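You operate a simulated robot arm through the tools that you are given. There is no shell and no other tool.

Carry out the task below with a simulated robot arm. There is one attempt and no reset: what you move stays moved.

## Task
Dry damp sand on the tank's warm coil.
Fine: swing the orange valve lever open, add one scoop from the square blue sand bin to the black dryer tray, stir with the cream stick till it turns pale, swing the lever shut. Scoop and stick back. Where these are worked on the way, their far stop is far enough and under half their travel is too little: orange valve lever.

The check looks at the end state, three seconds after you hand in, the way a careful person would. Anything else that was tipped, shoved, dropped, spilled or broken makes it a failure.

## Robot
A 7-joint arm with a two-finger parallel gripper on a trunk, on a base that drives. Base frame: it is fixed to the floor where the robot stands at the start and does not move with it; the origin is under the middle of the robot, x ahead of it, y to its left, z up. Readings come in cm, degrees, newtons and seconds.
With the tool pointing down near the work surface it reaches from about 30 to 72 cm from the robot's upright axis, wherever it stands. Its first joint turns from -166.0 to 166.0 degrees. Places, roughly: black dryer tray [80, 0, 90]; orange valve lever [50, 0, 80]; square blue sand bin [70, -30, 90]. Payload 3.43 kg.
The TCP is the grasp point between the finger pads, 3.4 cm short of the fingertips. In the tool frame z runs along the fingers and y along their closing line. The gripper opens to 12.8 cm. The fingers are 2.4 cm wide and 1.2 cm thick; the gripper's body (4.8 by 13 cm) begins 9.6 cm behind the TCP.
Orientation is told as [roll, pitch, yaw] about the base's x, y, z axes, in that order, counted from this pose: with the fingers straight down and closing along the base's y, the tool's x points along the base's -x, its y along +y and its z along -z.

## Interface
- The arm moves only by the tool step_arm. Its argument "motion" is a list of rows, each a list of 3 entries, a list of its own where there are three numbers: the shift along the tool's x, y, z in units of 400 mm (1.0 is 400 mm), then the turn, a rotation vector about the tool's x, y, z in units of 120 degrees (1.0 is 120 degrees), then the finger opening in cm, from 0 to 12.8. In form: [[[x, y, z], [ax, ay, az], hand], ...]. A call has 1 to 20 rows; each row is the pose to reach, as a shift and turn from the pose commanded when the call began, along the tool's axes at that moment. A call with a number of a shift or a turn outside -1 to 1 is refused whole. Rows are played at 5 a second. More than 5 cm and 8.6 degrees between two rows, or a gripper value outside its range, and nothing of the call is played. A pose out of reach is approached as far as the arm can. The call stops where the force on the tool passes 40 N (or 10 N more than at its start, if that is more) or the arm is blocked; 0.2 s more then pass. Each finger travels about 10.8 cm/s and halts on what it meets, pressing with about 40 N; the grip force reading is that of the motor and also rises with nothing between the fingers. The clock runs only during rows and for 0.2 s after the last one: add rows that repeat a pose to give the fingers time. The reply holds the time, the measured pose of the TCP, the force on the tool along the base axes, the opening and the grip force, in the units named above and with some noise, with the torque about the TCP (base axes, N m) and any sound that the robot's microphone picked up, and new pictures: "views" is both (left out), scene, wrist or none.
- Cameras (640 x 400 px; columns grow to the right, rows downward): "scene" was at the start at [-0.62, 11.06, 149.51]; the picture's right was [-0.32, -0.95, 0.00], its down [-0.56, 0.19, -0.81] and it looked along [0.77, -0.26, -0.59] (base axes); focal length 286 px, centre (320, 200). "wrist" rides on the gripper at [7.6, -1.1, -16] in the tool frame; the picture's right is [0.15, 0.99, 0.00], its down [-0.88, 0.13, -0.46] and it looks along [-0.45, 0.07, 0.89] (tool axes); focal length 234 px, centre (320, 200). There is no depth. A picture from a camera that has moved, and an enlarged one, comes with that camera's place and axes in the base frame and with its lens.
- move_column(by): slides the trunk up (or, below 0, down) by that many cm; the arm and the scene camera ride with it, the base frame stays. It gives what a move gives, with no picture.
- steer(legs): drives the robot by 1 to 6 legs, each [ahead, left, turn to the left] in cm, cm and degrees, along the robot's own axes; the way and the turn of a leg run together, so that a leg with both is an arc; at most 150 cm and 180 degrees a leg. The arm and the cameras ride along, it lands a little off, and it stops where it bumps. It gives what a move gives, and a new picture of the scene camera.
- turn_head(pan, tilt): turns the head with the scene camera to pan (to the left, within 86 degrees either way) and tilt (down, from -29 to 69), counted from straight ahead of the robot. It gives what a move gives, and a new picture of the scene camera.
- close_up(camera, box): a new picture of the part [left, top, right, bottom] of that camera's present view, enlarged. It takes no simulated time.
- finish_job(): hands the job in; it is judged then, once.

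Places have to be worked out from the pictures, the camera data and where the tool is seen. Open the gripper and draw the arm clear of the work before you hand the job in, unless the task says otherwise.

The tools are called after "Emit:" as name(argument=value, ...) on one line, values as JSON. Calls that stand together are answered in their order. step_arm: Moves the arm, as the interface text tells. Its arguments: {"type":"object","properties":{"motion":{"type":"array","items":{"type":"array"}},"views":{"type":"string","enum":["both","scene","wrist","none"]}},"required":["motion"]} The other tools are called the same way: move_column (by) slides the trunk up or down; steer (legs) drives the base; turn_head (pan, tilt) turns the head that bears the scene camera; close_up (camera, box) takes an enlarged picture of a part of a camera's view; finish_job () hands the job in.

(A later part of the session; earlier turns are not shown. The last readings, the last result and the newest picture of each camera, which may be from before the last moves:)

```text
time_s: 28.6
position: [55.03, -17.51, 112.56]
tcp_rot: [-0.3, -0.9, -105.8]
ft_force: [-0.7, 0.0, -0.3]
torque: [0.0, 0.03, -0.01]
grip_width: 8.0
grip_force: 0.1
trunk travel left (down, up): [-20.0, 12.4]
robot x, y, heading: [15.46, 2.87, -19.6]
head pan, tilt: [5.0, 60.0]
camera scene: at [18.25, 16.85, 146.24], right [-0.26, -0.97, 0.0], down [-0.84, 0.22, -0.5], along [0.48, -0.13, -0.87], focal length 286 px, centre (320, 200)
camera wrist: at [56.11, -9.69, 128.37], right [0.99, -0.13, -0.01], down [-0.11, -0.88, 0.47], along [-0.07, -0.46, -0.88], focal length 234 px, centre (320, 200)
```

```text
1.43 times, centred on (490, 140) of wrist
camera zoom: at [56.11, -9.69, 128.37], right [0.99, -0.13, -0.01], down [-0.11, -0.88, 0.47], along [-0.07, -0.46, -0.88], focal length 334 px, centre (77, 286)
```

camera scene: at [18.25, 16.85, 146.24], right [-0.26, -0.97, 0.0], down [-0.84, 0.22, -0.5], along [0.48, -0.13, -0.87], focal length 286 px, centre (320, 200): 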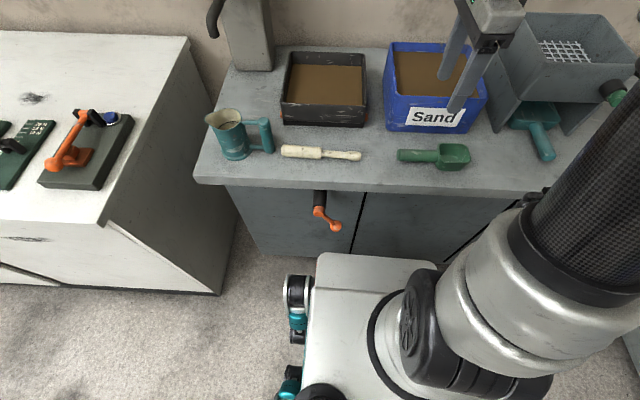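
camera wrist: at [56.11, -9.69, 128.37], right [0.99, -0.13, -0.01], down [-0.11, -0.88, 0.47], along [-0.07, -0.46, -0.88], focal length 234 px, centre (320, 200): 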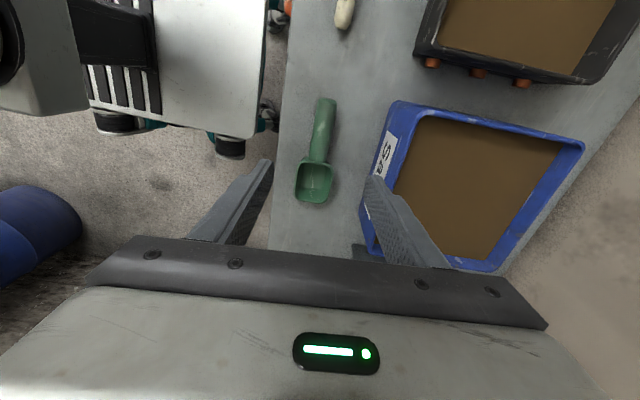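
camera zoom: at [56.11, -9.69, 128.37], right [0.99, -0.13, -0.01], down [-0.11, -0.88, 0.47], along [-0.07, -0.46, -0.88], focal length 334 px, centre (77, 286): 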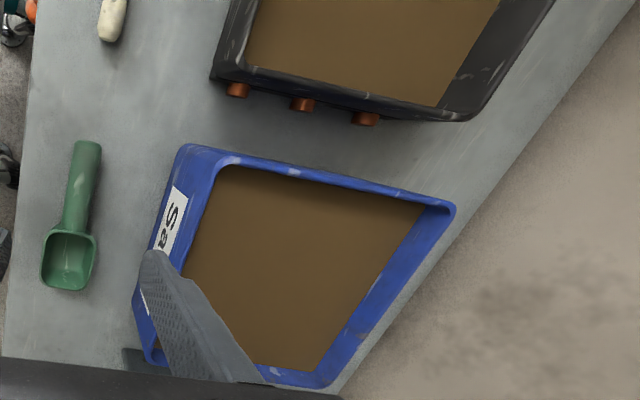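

The scoop's axis is at yaw 16.3° with the handle centre near (55.1,-17.4,91.3), right beneath the gripper. I descend to z≈92.4 with the fingers open.

Emit:
step_arm(motion=[[[0, 0, 0.1], [0, 0, 0], 7], [[0, 0, 0.2], [0, 0, 0], 7], [[0, 0, 0.3], [0, 0, 0], 7], [[0, 0, 0.4], [0, 0, 0], 7], [[0, 0, 0.46], [0, 0, 0], 7], [[0, 0, 0.503], [0, 0, 0], 7], [[0, 0, 0.503], [0, 0, 0], 7]], views="both")

Emit:
close_up(camera="scene", box=[380, 60, 520, 190])

```text
time_s: 30.2
position: [54.77, -18.1, 92.18]
tcp_rot: [-0.3, -1.0, -105.6]
ft_force: [1.3, 0.1, -0.3]
torque: [0.03, -0.01, 0.01]
grip_width: 6.99
grip_force: 0.1
trunk travel left (down, up): [-20.0, 12.4]
robot x, y, heading: [15.72, 2.47, -19.5]
head pan, tilt: [5.0, 60.0]
camera scene: at [18.26, 16.86, 146.24], right [-0.26, -0.97, 0.0], down [-0.84, 0.22, -0.5], along [0.48, -0.13, -0.87], focal length 286 px, centre (320, 200)
camera wrist: at [55.77, -10.24, 108.13], right [0.99, -0.12, -0.01], down [-0.11, -0.88, 0.47], along [-0.07, -0.47, -0.88], focal length 234 px, centre (320, 200)
```

scene: 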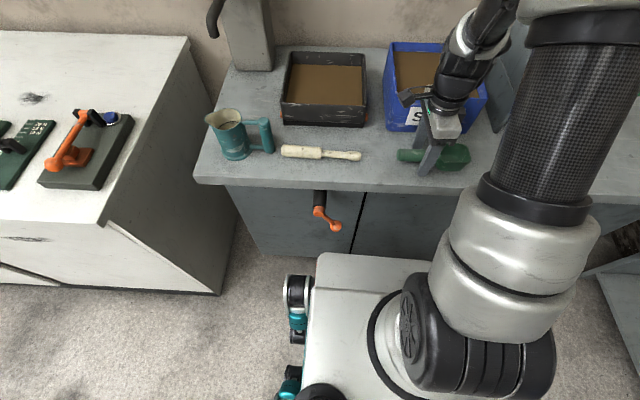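
wrist: 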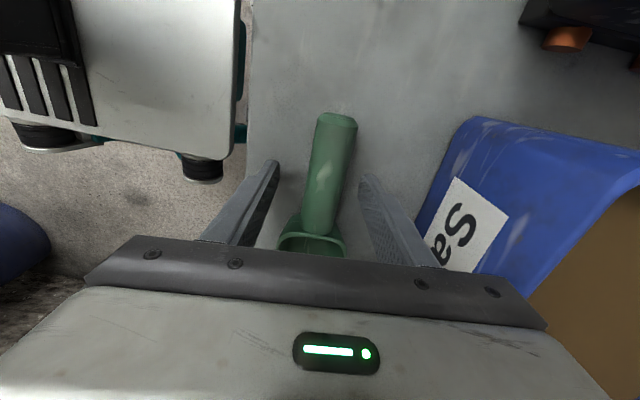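

```text
3.08 times, centred on (450, 125) of scene
camera zoom: at [18.26, 16.86, 146.24], right [-0.26, -0.97, 0.0], down [-0.84, 0.22, -0.5], along [0.48, -0.13, -0.87], focal length 881 px, centre (-80, 431)
```

zoom: 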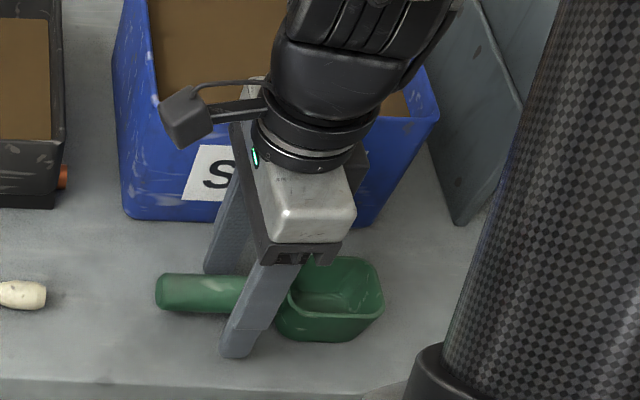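

The fingers straddle the handle just above the table. I close on it gradually.

Emit:
step_arm(motion=[[[0, 0, 0], [0, 0, 0], 5], [[0, 0, 0], [0, 0, 0], 4], [[0, 0, 0], [0, 0, 0], 3.2], [[0, 0, 0], [0, 0, 0], 2.5], [[0, 0, 0], [0, 0, 0], 1], [[0, 0, 0], [0, 0, 0], 0], [[0, 0, 0], [0, 0, 0], 0]], views="both")

```text
time_s: 31.8
position: [54.63, -18.08, 92.26]
tcp_rot: [-0.3, -1.0, -105.6]
ft_force: [-0.7, -0.2, 3.2]
torque: [0.41, 0.83, -0.54]
grip_width: 1.96
grip_force: 39.4
trunk travel left (down, up): [-20.0, 12.4]
robot x, y, heading: [15.58, 2.28, -19.9]
head pan, tilt: [5.0, 60.0]
camera scene: at [18.23, 16.87, 146.24], right [-0.26, -0.97, 0.0], down [-0.84, 0.22, -0.5], along [0.48, -0.13, -0.87], focal length 286 px, centre (320, 200)
camera wrist: at [55.76, -10.23, 108.18], right [0.99, -0.12, -0.01], down [-0.11, -0.88, 0.47], along [-0.06, -0.47, -0.88], focal length 234 px, centre (320, 200)
```

scene: 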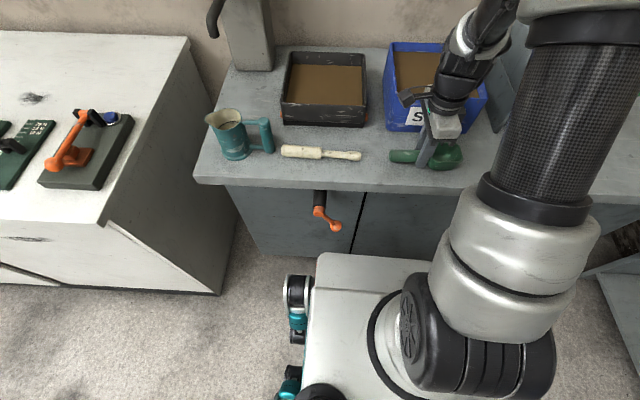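
wrist: 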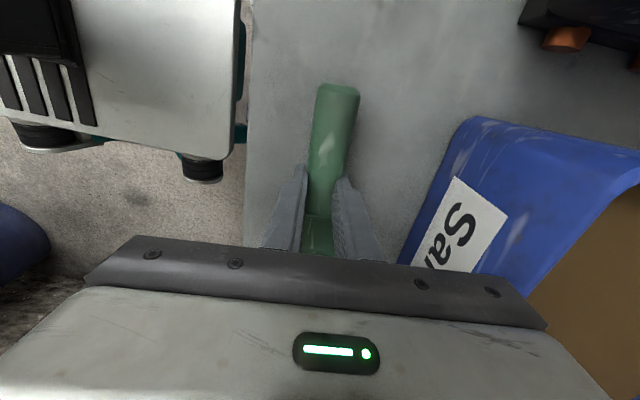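

The grip reads 1.96 cm, thinner than the handle looked, and the scoop seems to have shifted. I look closely before lifting.

Emit:
close_up(camera="scene", box=[380, 120, 480, 185])

Emit:
close_up(camera="wrist", box=[240, 70, 420, 270])

```text
6.15 times, centred on (430, 152) of scene
camera zoom: at [18.23, 16.87, 146.24], right [-0.26, -0.97, 0.0], down [-0.84, 0.22, -0.5], along [0.48, -0.13, -0.87], focal length 1762 px, centre (-357, 492)
```

zoom: 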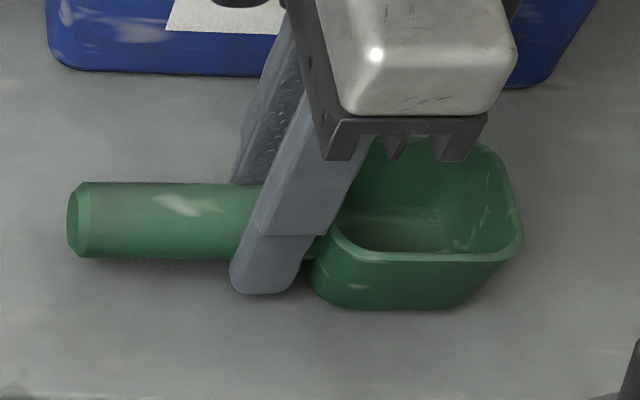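

```text
2.00 times, centred on (330, 170) of wrist
camera zoom: at [55.76, -10.23, 108.18], right [0.99, -0.12, -0.01], down [-0.11, -0.88, 0.47], along [-0.06, -0.47, -0.88], focal length 468 px, centre (300, 260)
```

zoom: 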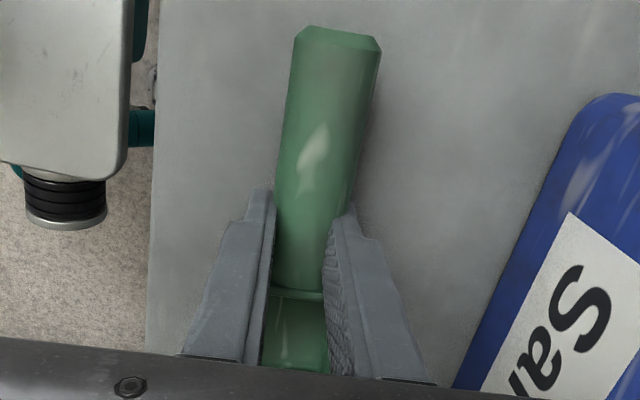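

The fingers sit at the neck of the (tapered) handle beside the cup. I lift 4 cm straight up and check how the scoop hangs.

Emit:
step_arm(motion=[[[0, 0, -0.025], [0, 0, 0], 0], [[0, 0, -0.05], [0, 0, 0], 0], [[0, 0, -0.1], [0, 0, 0], 0], [[0, 0, -0.1], [0, 0, 0], 0], [[0, 0, -0.1], [0, 0, 0], 0]], views="both")

Emit:
close_up(camera="scene", box=[380, 110, 480, 175])

Emit:
close_up(camera="wrist", box=[240, 70, 420, 270])

```text
time_s: 33.0
position: [54.95, -17.91, 96.46]
tcp_rot: [-0.3, -1.0, -105.7]
ft_force: [0.1, -1.1, -1.1]
torque: [0.05, 0.02, 0.06]
grip_width: 2.67
grip_force: 39.9
trunk travel left (down, up): [-20.0, 12.4]
robot x, y, heading: [15.47, 2.27, -19.9]
head pan, tilt: [5.0, 60.0]
camera scene: at [18.25, 16.86, 146.24], right [-0.26, -0.97, 0.0], down [-0.84, 0.22, -0.5], along [0.48, -0.13, -0.87], focal length 286 px, centre (320, 200)
camera wrist: at [55.93, -10.16, 112.29], right [0.99, -0.12, -0.01], down [-0.11, -0.88, 0.47], along [-0.06, -0.47, -0.88], focal length 234 px, centre (320, 200)
```

scene: 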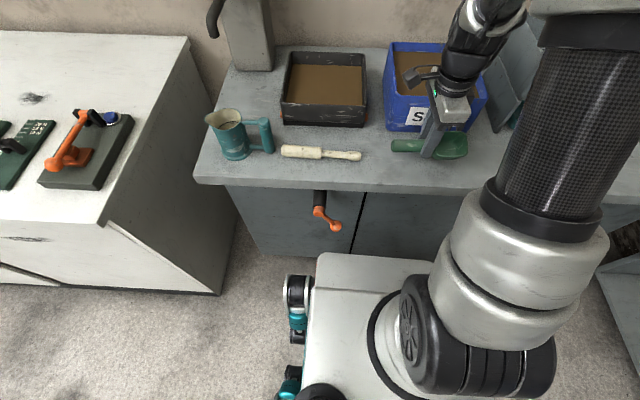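
wrist: 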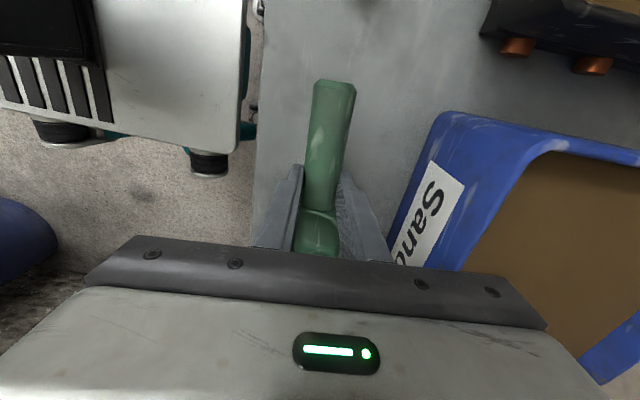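

```text
6.15 times, centred on (430, 142) of scene
camera zoom: at [18.25, 16.86, 146.24], right [-0.26, -0.97, 0.0], down [-0.84, 0.22, -0.5], along [0.48, -0.13, -0.87], focal length 1762 px, centre (-357, 554)
```

zoom: 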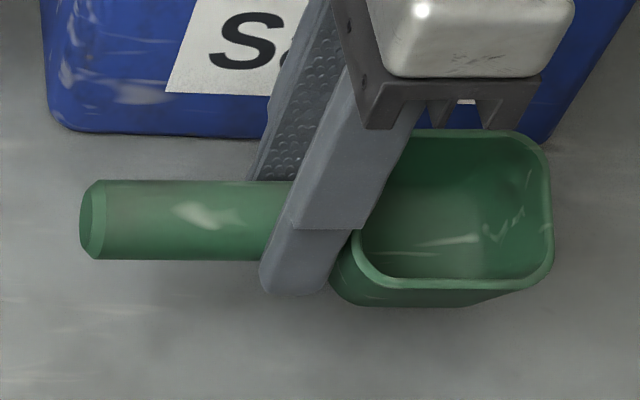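

```text
2.00 times, centred on (330, 170) of wrist
camera zoom: at [55.93, -10.16, 112.29], right [0.99, -0.12, -0.01], down [-0.11, -0.88, 0.47], along [-0.06, -0.47, -0.88], focal length 468 px, centre (300, 260)
```

zoom: 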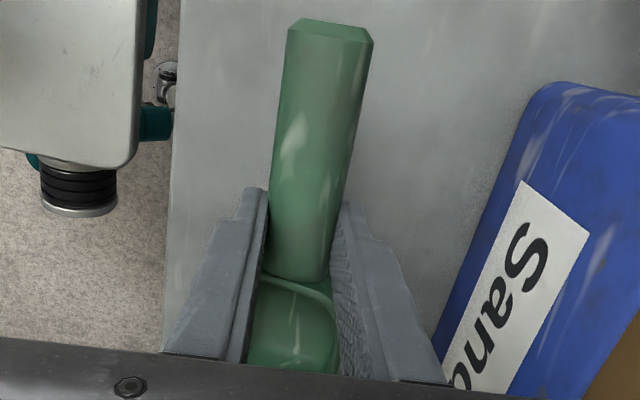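

The scoop is held level (2.67 cm grip, small torque), and re-reading the views shows the bin is an upright box: front-left corner (67,-15), about 22 cm square, rim z≈99, sand z≈97. I raise the scoop and carry it over the bin.

Emit:
step_arm(motion=[[[0, 0, -0.1], [0, 0, 0], 0], [[0, 0, -0.2], [0, 0, 0], 0], [[0, 0, -0.3], [0, 0, 0], 0], [[0, 0, -0.3875], [0, 0, 0], 0], [[-0.012, 0.102, -0.3875], [0, 0, 0], 0], [[-0.024, 0.204, -0.3875], [0, 0, 0], 0], [[-0.036, 0.305, -0.3875], [0, 0, 0], 0], [[-0.048, 0.407, -0.3875], [0, 0, 0], 0], [[-0.06, 0.509, -0.3875], [0, 0, 0], 0], [[-0.06, 0.509, -0.3875], [0, 0, 0], 0]], views="both")

Emit:
close_up(camera="scene", box=[270, 20, 510, 170])

```text
time_s: 35.2
position: [73.9, -25.46, 111.49]
tcp_rot: [-0.3, -0.9, -105.6]
ft_force: [-0.3, -0.9, -1.1]
torque: [0.06, 0.01, 0.0]
grip_width: 2.69
grip_force: 40.1
trunk travel left (down, up): [-20.0, 12.4]
robot x, y, heading: [15.37, 2.46, -20.0]
head pan, tilt: [5.0, 60.0]
camera scene: at [18.28, 16.84, 146.24], right [-0.26, -0.97, 0.0], down [-0.84, 0.22, -0.5], along [0.48, -0.13, -0.87], focal length 286 px, centre (320, 200)
camera wrist: at [75.1, -17.63, 127.38], right [0.99, -0.12, -0.01], down [-0.11, -0.88, 0.47], along [-0.07, -0.46, -0.88], focal length 234 px, centre (320, 200)
```

scene: 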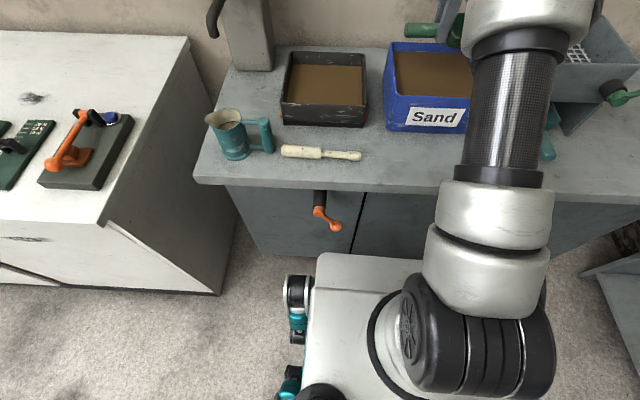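
wrist: 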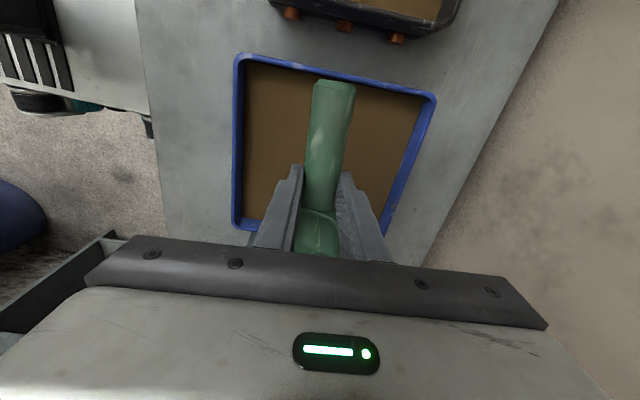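

```text
2.67 times, centred on (390, 95) of scene
camera zoom: at [18.28, 16.84, 146.24], right [-0.26, -0.97, 0.0], down [-0.84, 0.22, -0.5], along [0.48, -0.13, -0.87], focal length 764 px, centre (133, 480)
```

zoom: 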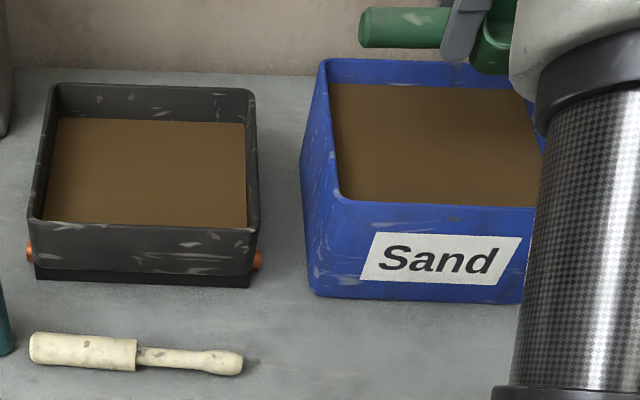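

The wrist view confirms the bin's place. I tilt the scoop 25° back toward the robot and dip the cup into the sand, keeping handle and cup inside the bin walls.

Emit:
step_arm(motion=[[[-0.018, 0.025, 0.06], [-0.0694, 0, 0], 0], [[-0.037, 0.05, 0.12], [-0.1389, 0, 0], 0], [[-0.055, 0.075, 0.19], [-0.208, 0, 0], 0], [[-0.055, 0.075, 0.26], [-0.208, 0, 0], 0], [[-0.055, 0.075, 0.31], [-0.208, 0, 0], 0], [[-0.055, 0.075, 0.36], [-0.208, 0, 0], 0], [[-0.055, 0.075, 0.395], [-0.208, 0, 0], 0], [[-0.055, 0.075, 0.425], [-0.208, 0, 0], 0], [[-0.055, 0.075, 0.425], [-0.208, 0, 0], 0]], views="both")

```text
time_s: 36.5
position: [76.71, -28.63, 100.51]
tcp_rot: [26.3, -1.1, -105.6]
ft_force: [-11.5, 5.1, 17.2]
torque: [0.35, 0.58, 0.07]
grip_width: 2.68
grip_force: 40.2
trunk travel left (down, up): [-20.0, 12.4]
robot x, y, heading: [15.3, 2.41, -19.7]
head pan, tilt: [5.0, 60.0]
stopped in row 6: the force on the tool passed its limit at 84 N (the readings are from after the stop); the commanded pose is now the measured one
camera scene: at [17.99, 17.0, 146.21], right [-0.25, -0.97, 0.0], down [-0.84, 0.22, -0.5], along [0.49, -0.13, -0.86], focal length 286 px, centre (320, 200)
camera wrist: at [71.05, -18.92, 114.26], right [0.9, -0.09, 0.44], down [-0.32, -0.82, 0.48], along [0.31, -0.57, -0.76], focal length 234 px, centre (320, 200)
```

scene: 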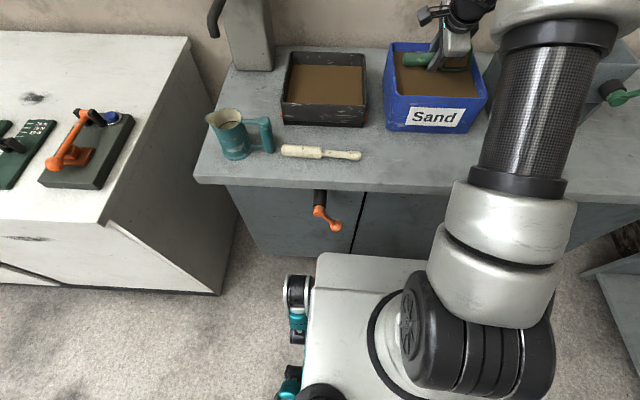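
wrist: 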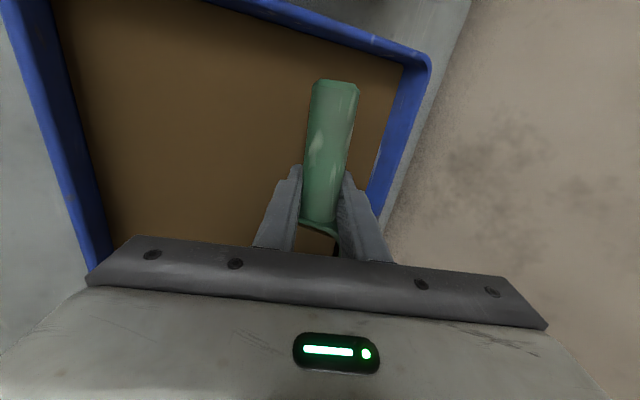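

Contact at TCP z≈100.5 — the sand surface (or a wall) resists. I look closely at the cup, since something dark shows in it.

Emit:
close_up(camera="scene", box=[370, 20, 510, 140])

Emit:
close_up(camera="wrist", box=[240, 70, 420, 270])

```text
3.33 times, centred on (440, 80) of scene
camera zoom: at [17.99, 17.0, 146.21], right [-0.25, -0.97, 0.0], down [-0.84, 0.22, -0.5], along [0.49, -0.13, -0.86], focal length 955 px, centre (-80, 600)
```

zoom: 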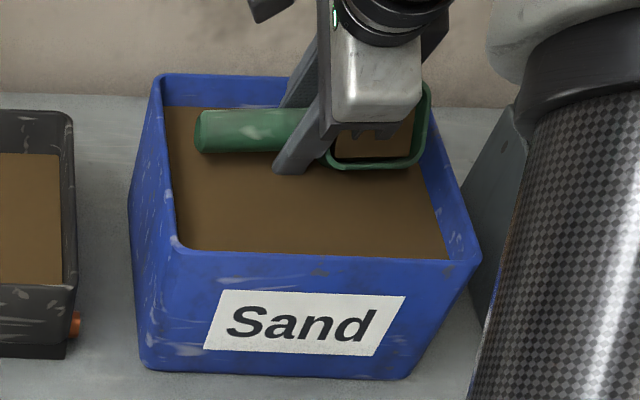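

```text
2.00 times, centred on (330, 170) of wrist
camera zoom: at [71.05, -18.92, 114.26], right [0.9, -0.09, 0.44], down [-0.32, -0.82, 0.48], along [0.31, -0.57, -0.76], focal length 468 px, centre (300, 260)
```

zoom: 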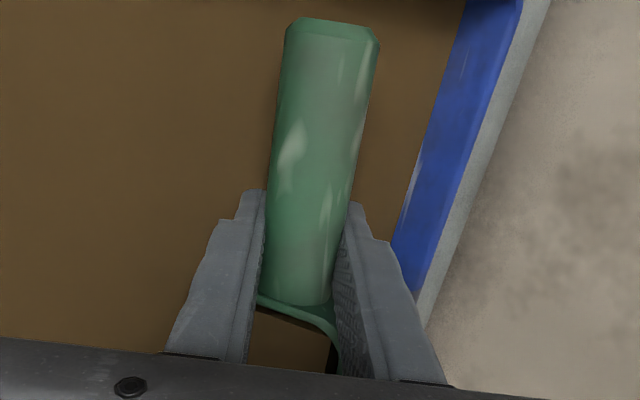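

The cup shows sand inside it. I lift slightly while levelling the scoop, then look at whether it stayed filled.

Emit:
step_arm(motion=[[[0, 0.011, -0.0226], [0, 0, 0], 0], [[0, 0.022, -0.045], [0.0694, 0, 0], 0], [[0, 0.044, -0.09], [0.1389, 0, 0], 0], [[0, 0.066, -0.135], [0.218, 0, 0], 0], [[0, 0.09, -0.2], [0.218, 0, 0], 0], [[0, 0.1, -0.25], [0.218, 0, 0], 0], [[0, 0.1, -0.25], [0.218, 0, 0], 0]], views="both")

Emit:
close_up(camera="scene", box=[370, 0, 510, 120])

Emit:
close_up(camera="wrist", box=[240, 70, 420, 270])

```text
refused: row 4 steps farther than a row can; nothing moved
```

```text
3.33 times, centred on (440, 60) of scene
camera zoom: at [17.99, 17.0, 146.21], right [-0.25, -0.97, 0.0], down [-0.84, 0.22, -0.5], along [0.49, -0.13, -0.86], focal length 955 px, centre (-80, 667)
```

zoom: 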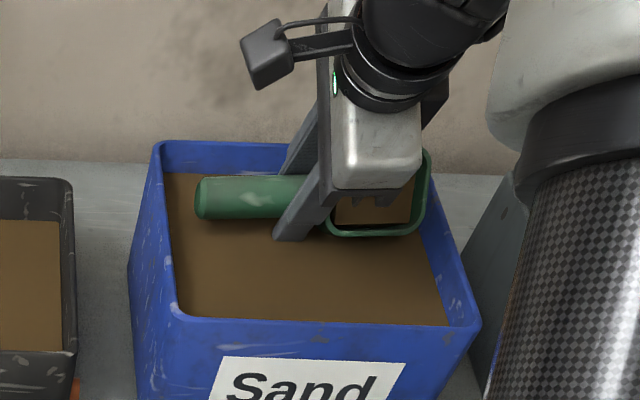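

```text
2.00 times, centred on (330, 170) of wrist
camera zoom: at [71.05, -18.92, 114.26], right [0.9, -0.09, 0.44], down [-0.32, -0.82, 0.48], along [0.31, -0.57, -0.76], focal length 468 px, centre (300, 260)
```

zoom: 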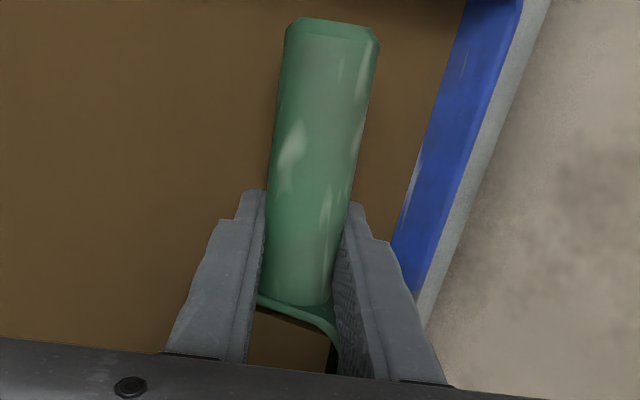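

One turn step was too large; I repeat it with smaller steps.

Emit:
step_arm(motion=[[[0, 0.011, -0.0226], [0, 0, 0], 0], [[0, 0.022, -0.045], [0.055, 0, 0], 0], [[0, 0.044, -0.09], [0.11, 0, 0], 0], [[0, 0.066, -0.135], [0.165, 0, 0], 0], [[0, 0.09, -0.19], [0.218, 0, 0], 0], [[0, 0.121, -0.2475], [0.218, 0, 0], 0], [[0, 0.121, -0.2475], [0.218, 0, 0], 0]], views="both")

Emit:
close_up(camera="scene", box=[370, 0, 510, 120])

Emit:
close_up(camera="wrist", box=[240, 70, 420, 270])

```text
time_s: 38.1
position: [76.68, -28.44, 111.06]
tcp_rot: [0.0, -1.2, -105.6]
ft_force: [-0.6, 0.0, -0.2]
torque: [0.06, 0.02, 0.01]
grip_width: 2.69
grip_force: 40.5
trunk travel left (down, up): [-20.0, 12.4]
robot x, y, heading: [15.3, 2.14, -19.6]
head pan, tilt: [5.0, 60.0]
camera scene: at [18.24, 16.86, 146.24], right [-0.25, -0.97, 0.0], down [-0.84, 0.22, -0.5], along [0.48, -0.13, -0.87], focal length 286 px, centre (320, 200)
camera wrist: at [77.78, -20.46, 127.02], right [0.99, -0.13, 0.0], down [-0.11, -0.87, 0.47], along [-0.06, -0.47, -0.88], focal length 234 px, centre (320, 200)
```

scene: 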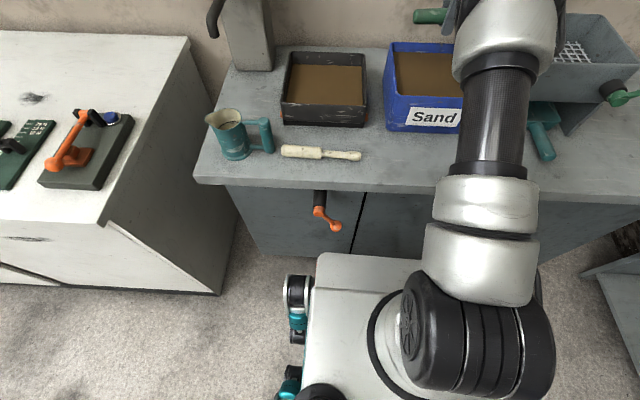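
wrist: 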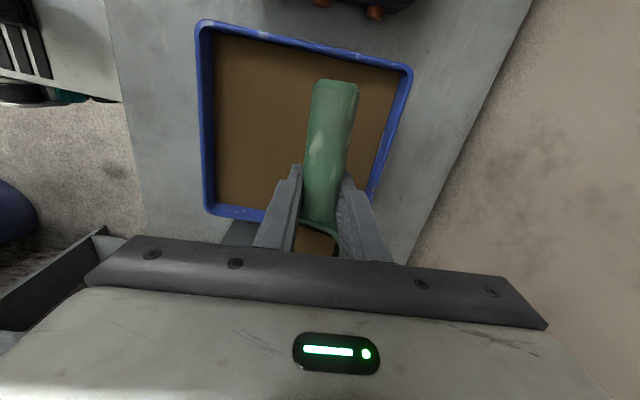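

```text
3.33 times, centred on (440, 60) of scene
camera zoom: at [18.24, 16.86, 146.24], right [-0.25, -0.97, 0.0], down [-0.84, 0.22, -0.5], along [0.48, -0.13, -0.87], focal length 955 px, centre (-80, 667)
```

zoom: 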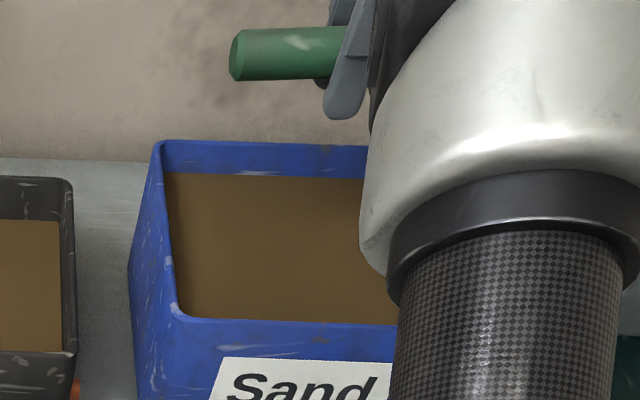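

```text
2.00 times, centred on (330, 170) of wrist
camera zoom: at [77.78, -20.46, 127.02], right [0.99, -0.13, 0.0], down [-0.11, -0.87, 0.47], along [-0.06, -0.47, -0.88], focal length 468 px, centre (300, 260)
```

zoom: 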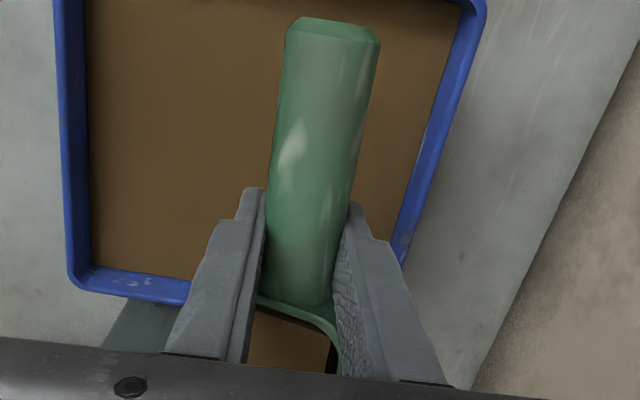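

The scoop is filled with brown sand and level. I carry it level to above the tray's front half.

Emit:
step_arm(motion=[[[0.03, 0, 0], [0, 0, 0], 0], [[0.09, 0, 0], [0, 0, 0], 0], [[0.17, -0.005, 0], [0, 0, 0], 0], [[0.25, -0.01, 0], [0, 0, 0], 0], [[0.33, -0.02, 0], [0, 0, 0], 0], [[0.41, -0.03, 0], [0, 0, 0], 0], [[0.49, -0.04, 0], [0, 0, 0], 0], [[0.57, -0.05, 0], [0, 0, 0], 0], [[0.65, -0.06, 0], [0, 0, 0], 0], [[0.72, -0.065, 0], [0, 0, 0], 0], [[0.76, -0.0675, 0], [0, 0, 0], 0], [[0.76, -0.0675, 0], [0, 0, 0], 0]], views="both")

Emit:
close_up(camera="scene", box=[230, 0, 430, 140])

```text
time_s: 40.7
position: [82.43, 1.44, 110.5]
tcp_rot: [0.0, -1.1, -105.6]
ft_force: [0.4, -0.2, -1.3]
torque: [0.05, 0.01, 0.0]
grip_width: 2.68
grip_force: 40.0
trunk travel left (down, up): [-20.0, 12.4]
robot x, y, heading: [15.09, 2.58, -19.9]
head pan, tilt: [5.0, 60.0]
camera scene: at [18.26, 16.87, 146.23], right [-0.25, -0.97, 0.0], down [-0.84, 0.22, -0.5], along [0.48, -0.13, -0.87], focal length 286 px, centre (320, 200)
camera wrist: at [83.49, 9.3, 126.4], right [0.99, -0.12, 0.0], down [-0.11, -0.87, 0.47], along [-0.06, -0.47, -0.88], focal length 234 px, centre (320, 200)
```

scene: 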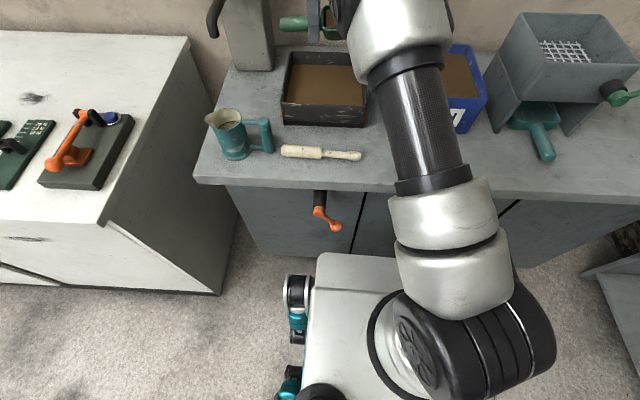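
wrist: 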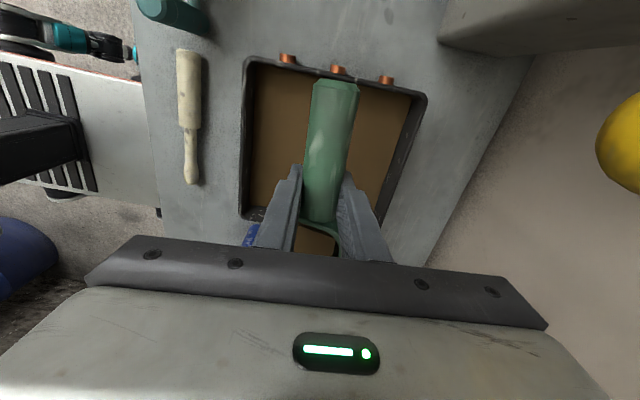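

```text
2.86 times, centred on (330, 70) of scene
camera zoom: at [18.26, 16.87, 146.23], right [-0.25, -0.97, 0.0], down [-0.84, 0.22, -0.5], along [0.48, -0.13, -0.87], focal length 818 px, centre (291, 571)
```

zoom: 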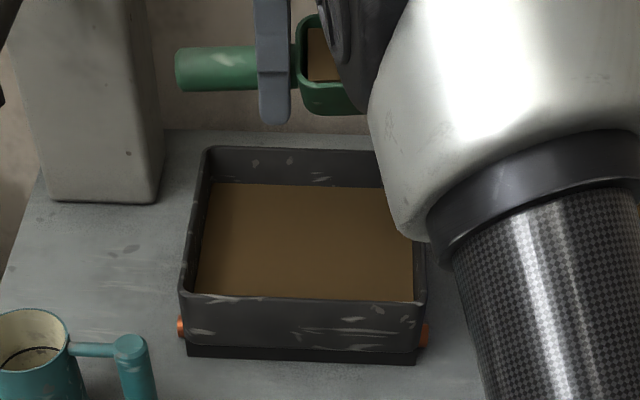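

The filled scoop is over the tray, clear of the yellow tap. I roll it 90° with the hand leaning back toward me to pour.

Emit:
step_arm(motion=[[[0, 0, -0.01], [-0.0682, 0, 0], 0], [[0, 0, -0.02], [-0.1364, 0, 0], 0], [[0, 0, -0.03], [-0.2045, 0, 0], 0], [[0, 0, -0.03], [-0.2727, 0, 0], 0], [[0, 0, -0.03], [-0.3409, 0, 0], 0], [[0, 0, -0.03], [-0.4091, 0, 0], 0], [[0, 0, -0.03], [-0.4773, 0, 0], 0], [[0, 0, -0.03], [-0.5455, 0, 0], 0], [[0, 0, -0.03], [-0.6136, 0, 0], 0], [[0, 0, -0.03], [-0.6818, 0, 0], 0], [[0, 0, -0.03], [-0.75, 0, 0], 0], [[0, 0, -0.03], [-0.75, 0, 0], 0]], views="both")

Emit:
close_up(camera="scene", box=[230, 0, 430, 140])

```text
time_s: 43.3
position: [82.53, 1.42, 111.76]
tcp_rot: [90.0, -1.2, -105.5]
ft_force: [0.3, 0.3, -0.2]
torque: [0.03, -0.01, 0.0]
grip_width: 2.68
grip_force: 39.9
trunk travel left (down, up): [-20.0, 12.4]
robot x, y, heading: [15.88, 2.62, -19.6]
head pan, tilt: [5.0, 60.0]
camera scene: at [18.27, 16.86, 146.24], right [-0.25, -0.97, 0.0], down [-0.84, 0.22, -0.5], along [0.48, -0.13, -0.87], focal length 286 px, centre (320, 200)
camera wrist: at [69.18, 13.08, 110.48], right [0.05, 0.16, 0.99], down [-0.68, -0.72, 0.15], along [0.74, -0.67, 0.08], focal length 234 px, centre (320, 200)
```

scene: 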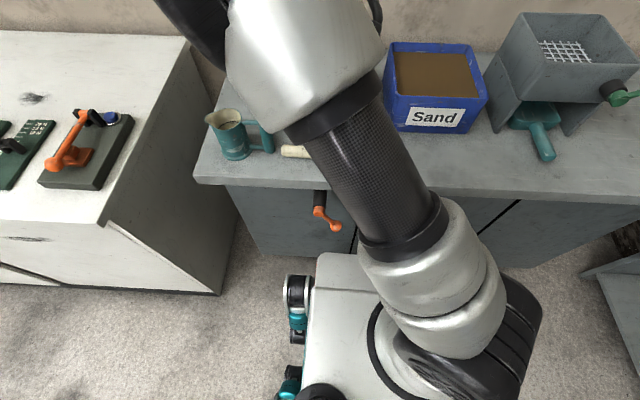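
wrist: 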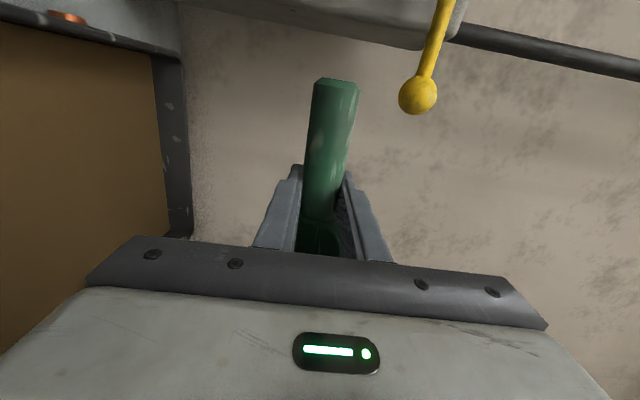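

```text
2.86 times, centred on (330, 70) of scene
camera zoom: at [18.27, 16.86, 146.24], right [-0.25, -0.97, 0.0], down [-0.84, 0.22, -0.5], along [0.48, -0.13, -0.87], focal length 818 px, centre (291, 571)
```

zoom: 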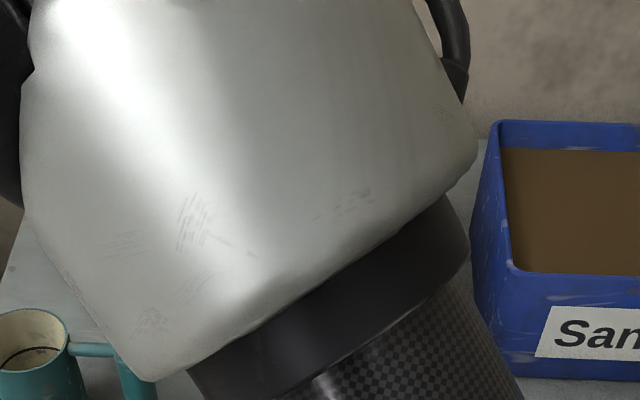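

The cup looks empty from the wrist. I enlarge to confirm.

Emit:
close_up(camera="wrist", box=[240, 130, 420, 270])

Emit:
close_up(camera="wrist", box=[0, 0, 240, 240])

```text
2.86 times, centred on (330, 200) of wrist
camera zoom: at [69.18, 13.08, 110.48], right [0.05, 0.16, 0.99], down [-0.68, -0.72, 0.15], along [0.74, -0.67, 0.08], focal length 669 px, centre (291, 200)
```

zoom: 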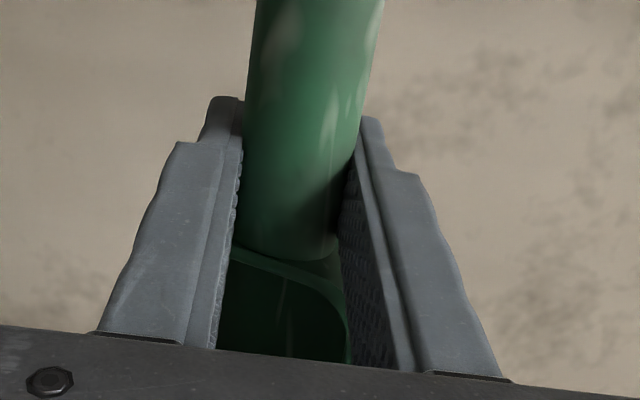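

```text
1.67 times, centred on (120, 120) of wrist
camera zoom: at [69.18, 13.08, 110.48], right [0.05, 0.16, 0.99], down [-0.68, -0.72, 0.15], along [0.74, -0.67, 0.08], focal length 390 px, centre (653, 333)
```

zoom: 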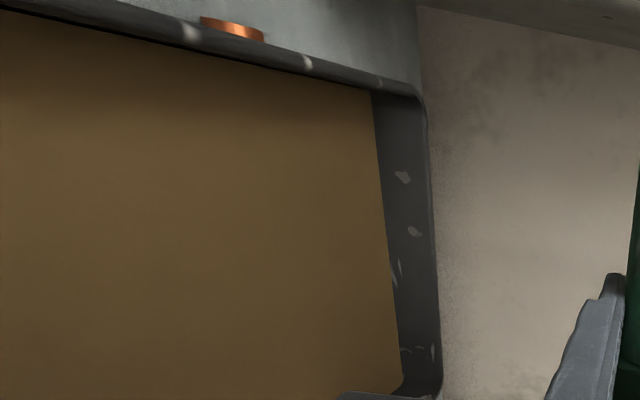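

The scoop is empty and no sand shows outside the tray. I roll it back level.

Emit:
step_arm(motion=[[[0, 0, 0], [0.0682, 0, 0], 0], [[0, 0, 0], [0.1364, 0, 0], 0], [[0, 0, 0], [0.2045, 0, 0], 0], [[0, 0, 0], [0.2727, 0, 0], 0], [[0, 0, 0], [0.3409, 0, 0], 0], [[0, 0, 0], [0.4091, 0, 0], 0], [[0, 0, 0], [0.4773, 0, 0], 0], [[0, 0, 0], [0.5455, 0, 0], 0], [[0, 0, 0], [0.6136, 0, 0], 0], [[0, 0, 0], [0.6818, 0, 0], 0], [[0, 0, 0], [0.75, 0, 0], 0], [[0, 0, 0], [0.75, 0, 0], 0]], views="both")

Emit:
close_up(camera="scene", box=[230, 0, 430, 140])

```text
time_s: 45.9
position: [82.4, 1.36, 111.82]
tcp_rot: [-0.2, -1.2, -105.6]
ft_force: [0.2, -1.4, -0.2]
torque: [0.04, -0.01, 0.01]
grip_width: 2.66
grip_force: 40.1
trunk travel left (down, up): [-20.0, 12.4]
robot x, y, heading: [15.37, 2.28, -19.9]
head pan, tilt: [5.0, 60.0]
camera scene: at [18.28, 16.85, 146.24], right [-0.25, -0.97, 0.0], down [-0.84, 0.22, -0.5], along [0.48, -0.13, -0.87], focal length 286 px, centre (320, 200)
camera wrist: at [83.51, 9.3, 127.68], right [0.99, -0.13, -0.01], down [-0.11, -0.87, 0.47], along [-0.06, -0.47, -0.88], focal length 234 px, centre (320, 200)
```

scene: 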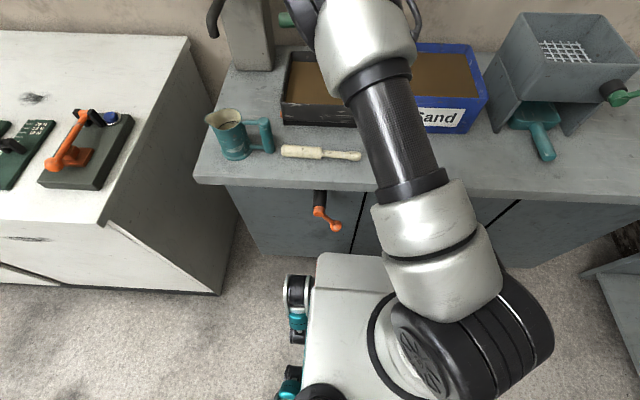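
wrist: 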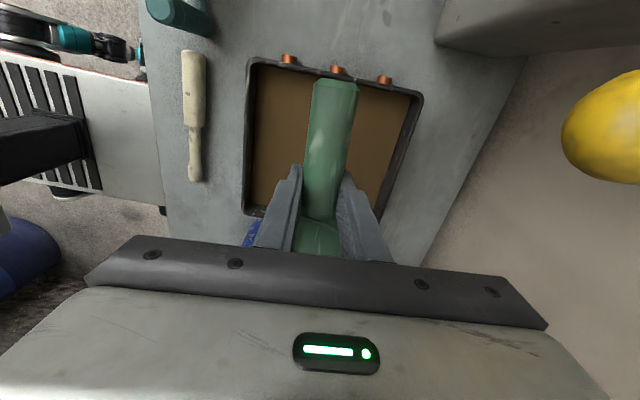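

```text
2.86 times, centred on (330, 70) of scene
camera zoom: at [18.28, 16.85, 146.24], right [-0.25, -0.97, 0.0], down [-0.84, 0.22, -0.5], along [0.48, -0.13, -0.87], focal length 818 px, centre (291, 571)
```

zoom: 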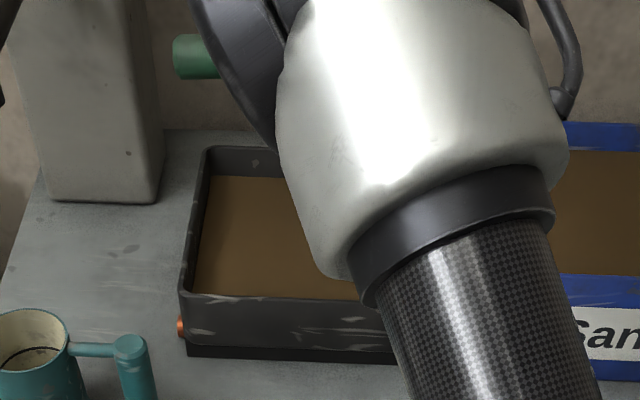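

Tray sand level rose a little: the scoop went in. I carry the empty scoop back above its original spot.

Emit:
step_arm(motion=[[[-0.0872, -0.0656, 0], [0, 0, 0], 0], [[-0.1744, -0.1313, 0], [0, 0, 0], 0], [[-0.2616, -0.1969, 0], [0, 0, 0], 0], [[-0.3488, -0.2625, 0], [0, 0, 0], 0], [[-0.4359, -0.3281, 0], [0, 0, 0], 0], [[-0.5231, -0.3938, 0], [0, 0, 0], 0], [[-0.6103, -0.4594, 0], [0, 0, 0], 0], [[-0.6975, -0.525, 0], [0, 0, 0], 0], [[-0.6975, -0.525, 0.1], [0, 0, 0], 0], [[-0.6975, -0.525, 0.2], [0, 0, 0], 0], [[-0.6975, -0.525, 0.3], [0, 0, 0], 0], [[-0.6975, -0.525, 0.4], [0, 0, 0], 0], [[-0.6975, -0.525, 0.4], [0, 0, 0], 0]], views="both")

Emit:
close_up(camera="scene", box=[270, 20, 500, 170])

```text
time_s: 48.7
position: [54.77, -20.14, 96.52]
tcp_rot: [0.0, -1.2, -105.6]
ft_force: [0.3, 0.3, -1.2]
torque: [0.04, 0.01, 0.0]
grip_width: 2.66
grip_force: 40.0
trunk travel left (down, up): [-20.0, 12.4]
robot x, y, heading: [15.41, 2.58, -19.8]
head pan, tilt: [5.0, 60.0]
camera scene: at [18.27, 16.85, 146.24], right [-0.25, -0.97, 0.0], down [-0.84, 0.22, -0.5], along [0.48, -0.13, -0.87], focal length 286 px, centre (320, 200)
camera wrist: at [55.81, -12.25, 112.37], right [0.99, -0.12, 0.0], down [-0.11, -0.87, 0.47], along [-0.06, -0.47, -0.88], focal length 234 px, centre (320, 200)
```

scene: 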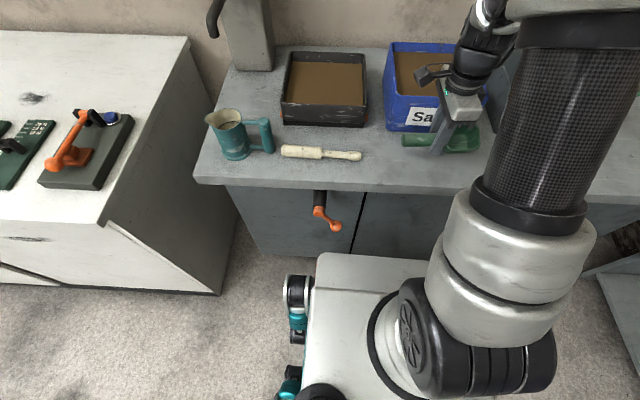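
wrist: 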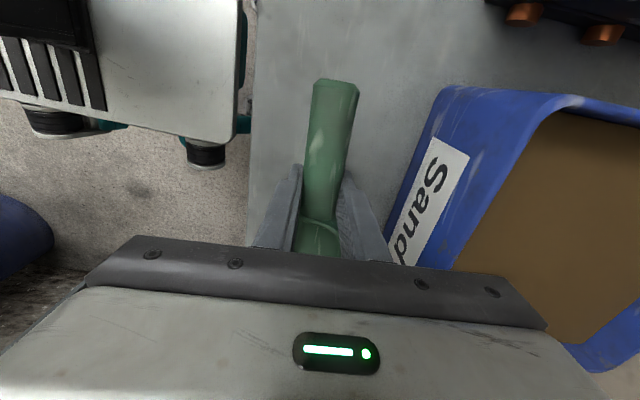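

```text
2.67 times, centred on (385, 95) of scene
camera zoom: at [18.27, 16.85, 146.24], right [-0.25, -0.97, 0.0], down [-0.84, 0.22, -0.5], along [0.48, -0.13, -0.87], focal length 764 px, centre (147, 480)
```

zoom: 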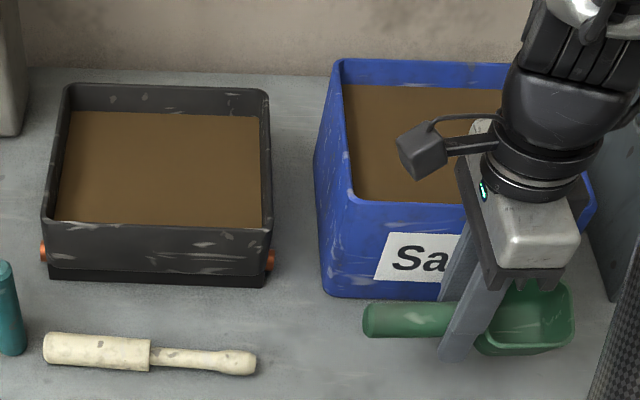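

The scoop is above its place, still level. I lower in ever smaller steps until it touches down.

Emit:
step_arm(motion=[[[0, 0, 0.04], [0, 0, 0], 0], [[0, 0, 0.075], [0, 0, 0], 0], [[0, 0, 0.085], [0, 0, 0], 0], [[0, 0, 0.09], [0, 0, 0], 0], [[0, 0, 0.095], [0, 0, 0], 0], [[0, 0, 0.1], [0, 0, 0], 0], [[0, 0, 0.1], [0, 0, 0], 0]], views="wrist")

```text
time_s: 50.3
position: [54.65, -20.23, 92.46]
tcp_rot: [-0.1, -1.2, -105.6]
ft_force: [-0.4, 0.5, -1.1]
torque: [0.05, -0.03, -0.05]
grip_width: 2.67
grip_force: 39.7
trunk travel left (down, up): [-20.0, 12.4]
robot x, y, heading: [15.31, 2.37, -19.7]
head pan, tilt: [5.0, 60.0]
camera wrist: at [55.68, -12.26, 108.3], right [0.99, -0.12, 0.0], down [-0.11, -0.87, 0.47], along [-0.06, -0.47, -0.88], focal length 234 px, centre (320, 200)
```

wrist: 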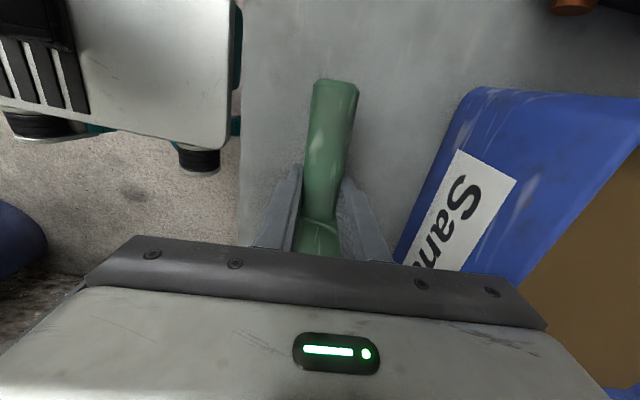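

No touch yet; I continue down in 1.5 mm steps.

Emit:
step_arm(motion=[[[0, 0, 0.00375], [0, 0, 0], 0], [[0, 0, 0.0075], [0, 0, 0], 0], [[0, 0, 0.01125], [0, 0, 0], 0], [[0, 0, 0.0135], [0, 0, 0], 0], [[0, 0, 0.0135], [0, 0, 0], 0]], views="none")

Emit:
close_up(camera="scene", box=[390, 90, 500, 165])

```text
time_s: 51.5
position: [54.63, -20.24, 91.95]
tcp_rot: [0.2, -1.3, -105.7]
ft_force: [1.4, 1.5, 15.9]
torque: [-0.12, 0.32, -0.02]
grip_width: 2.67
grip_force: 39.6
trunk travel left (down, up): [-20.0, 12.4]
robot x, y, heading: [15.29, 2.25, -19.8]
head pan, tilt: [5.0, 60.0]
```

```text
5.33 times, centred on (445, 128) of scene
camera zoom: at [18.19, 16.92, 146.25], right [-0.25, -0.97, 0.0], down [-0.84, 0.22, -0.5], along [0.48, -0.13, -0.87], focal length 1527 px, centre (-347, 587)
```

zoom: 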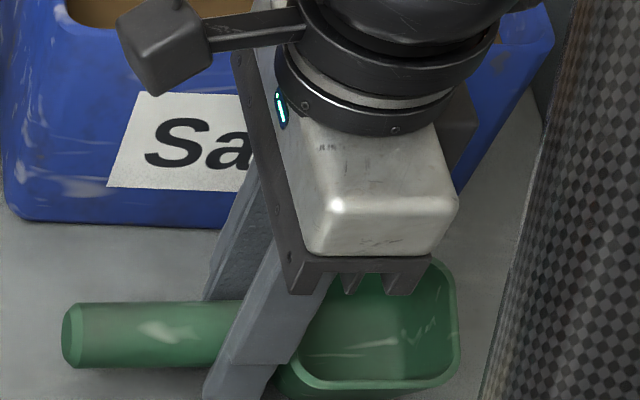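

Touchdown at 16 N. I open the fingers slowly to release the scoop.

Emit:
step_arm(motion=[[[0, 0, -0.0025], [0, 0, 0], 3], [[0, 0, -0.0025], [0, 0, 0], 4], [[0, 0, -0.0025], [0, 0, 0], 5], [[0, 0, -0.0025], [0, 0, 0], 6.5], [[0, 0, -0.0025], [0, 0, 0], 6.5]], views="both")

Emit:
close_up(camera="scene", box=[390, 90, 500, 165])

```text
time_s: 52.7
position: [54.67, -20.13, 92.0]
tcp_rot: [0.1, -1.2, -105.6]
ft_force: [0.0, -0.5, -0.5]
torque: [0.01, 0.02, -0.03]
grip_width: 6.5
grip_force: 0.0
trunk travel left (down, up): [-20.0, 12.4]
robot x, y, heading: [15.46, 2.4, -19.9]
head pan, tilt: [5.0, 60.0]
camera scene: at [18.25, 16.86, 146.24], right [-0.25, -0.97, 0.0], down [-0.84, 0.22, -0.5], along [0.48, -0.13, -0.87], focal length 286 px, centre (320, 200)
camera wrist: at [55.69, -12.23, 107.81], right [0.99, -0.12, 0.0], down [-0.11, -0.87, 0.47], along [-0.06, -0.47, -0.88], focal length 234 px, centre (320, 200)
```

scene: 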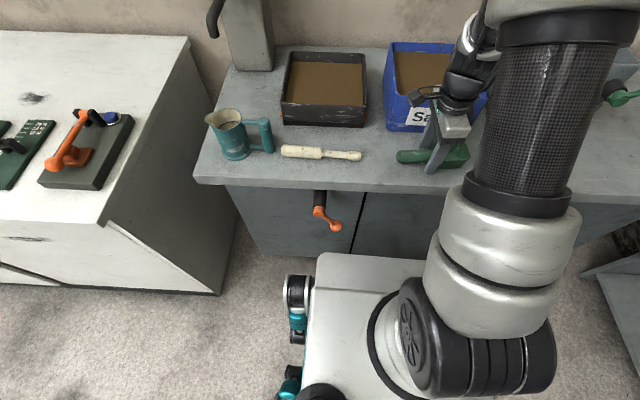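
wrist: 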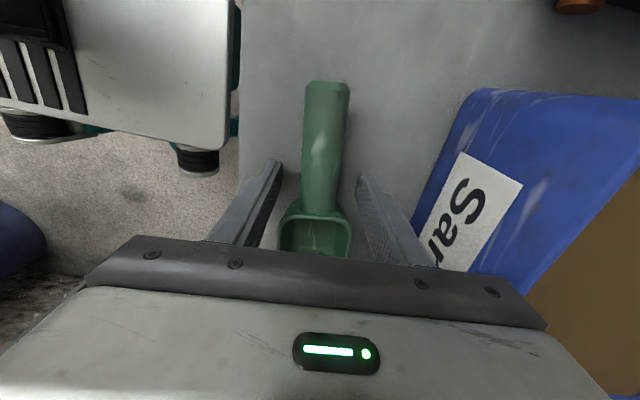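

```text
5.33 times, centred on (445, 128) of scene
camera zoom: at [18.25, 16.86, 146.24], right [-0.25, -0.97, 0.0], down [-0.84, 0.22, -0.5], along [0.48, -0.13, -0.87], focal length 1527 px, centre (-347, 587)
```

zoom: 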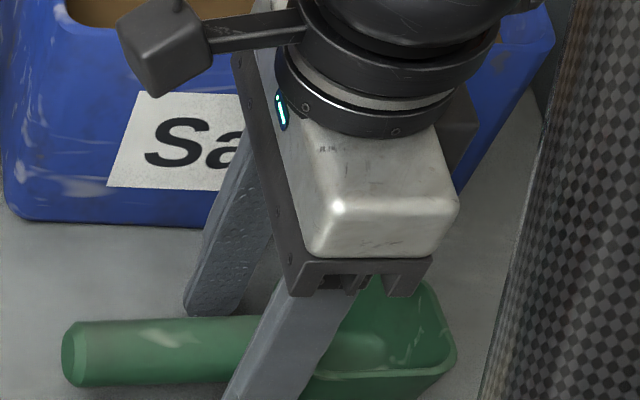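

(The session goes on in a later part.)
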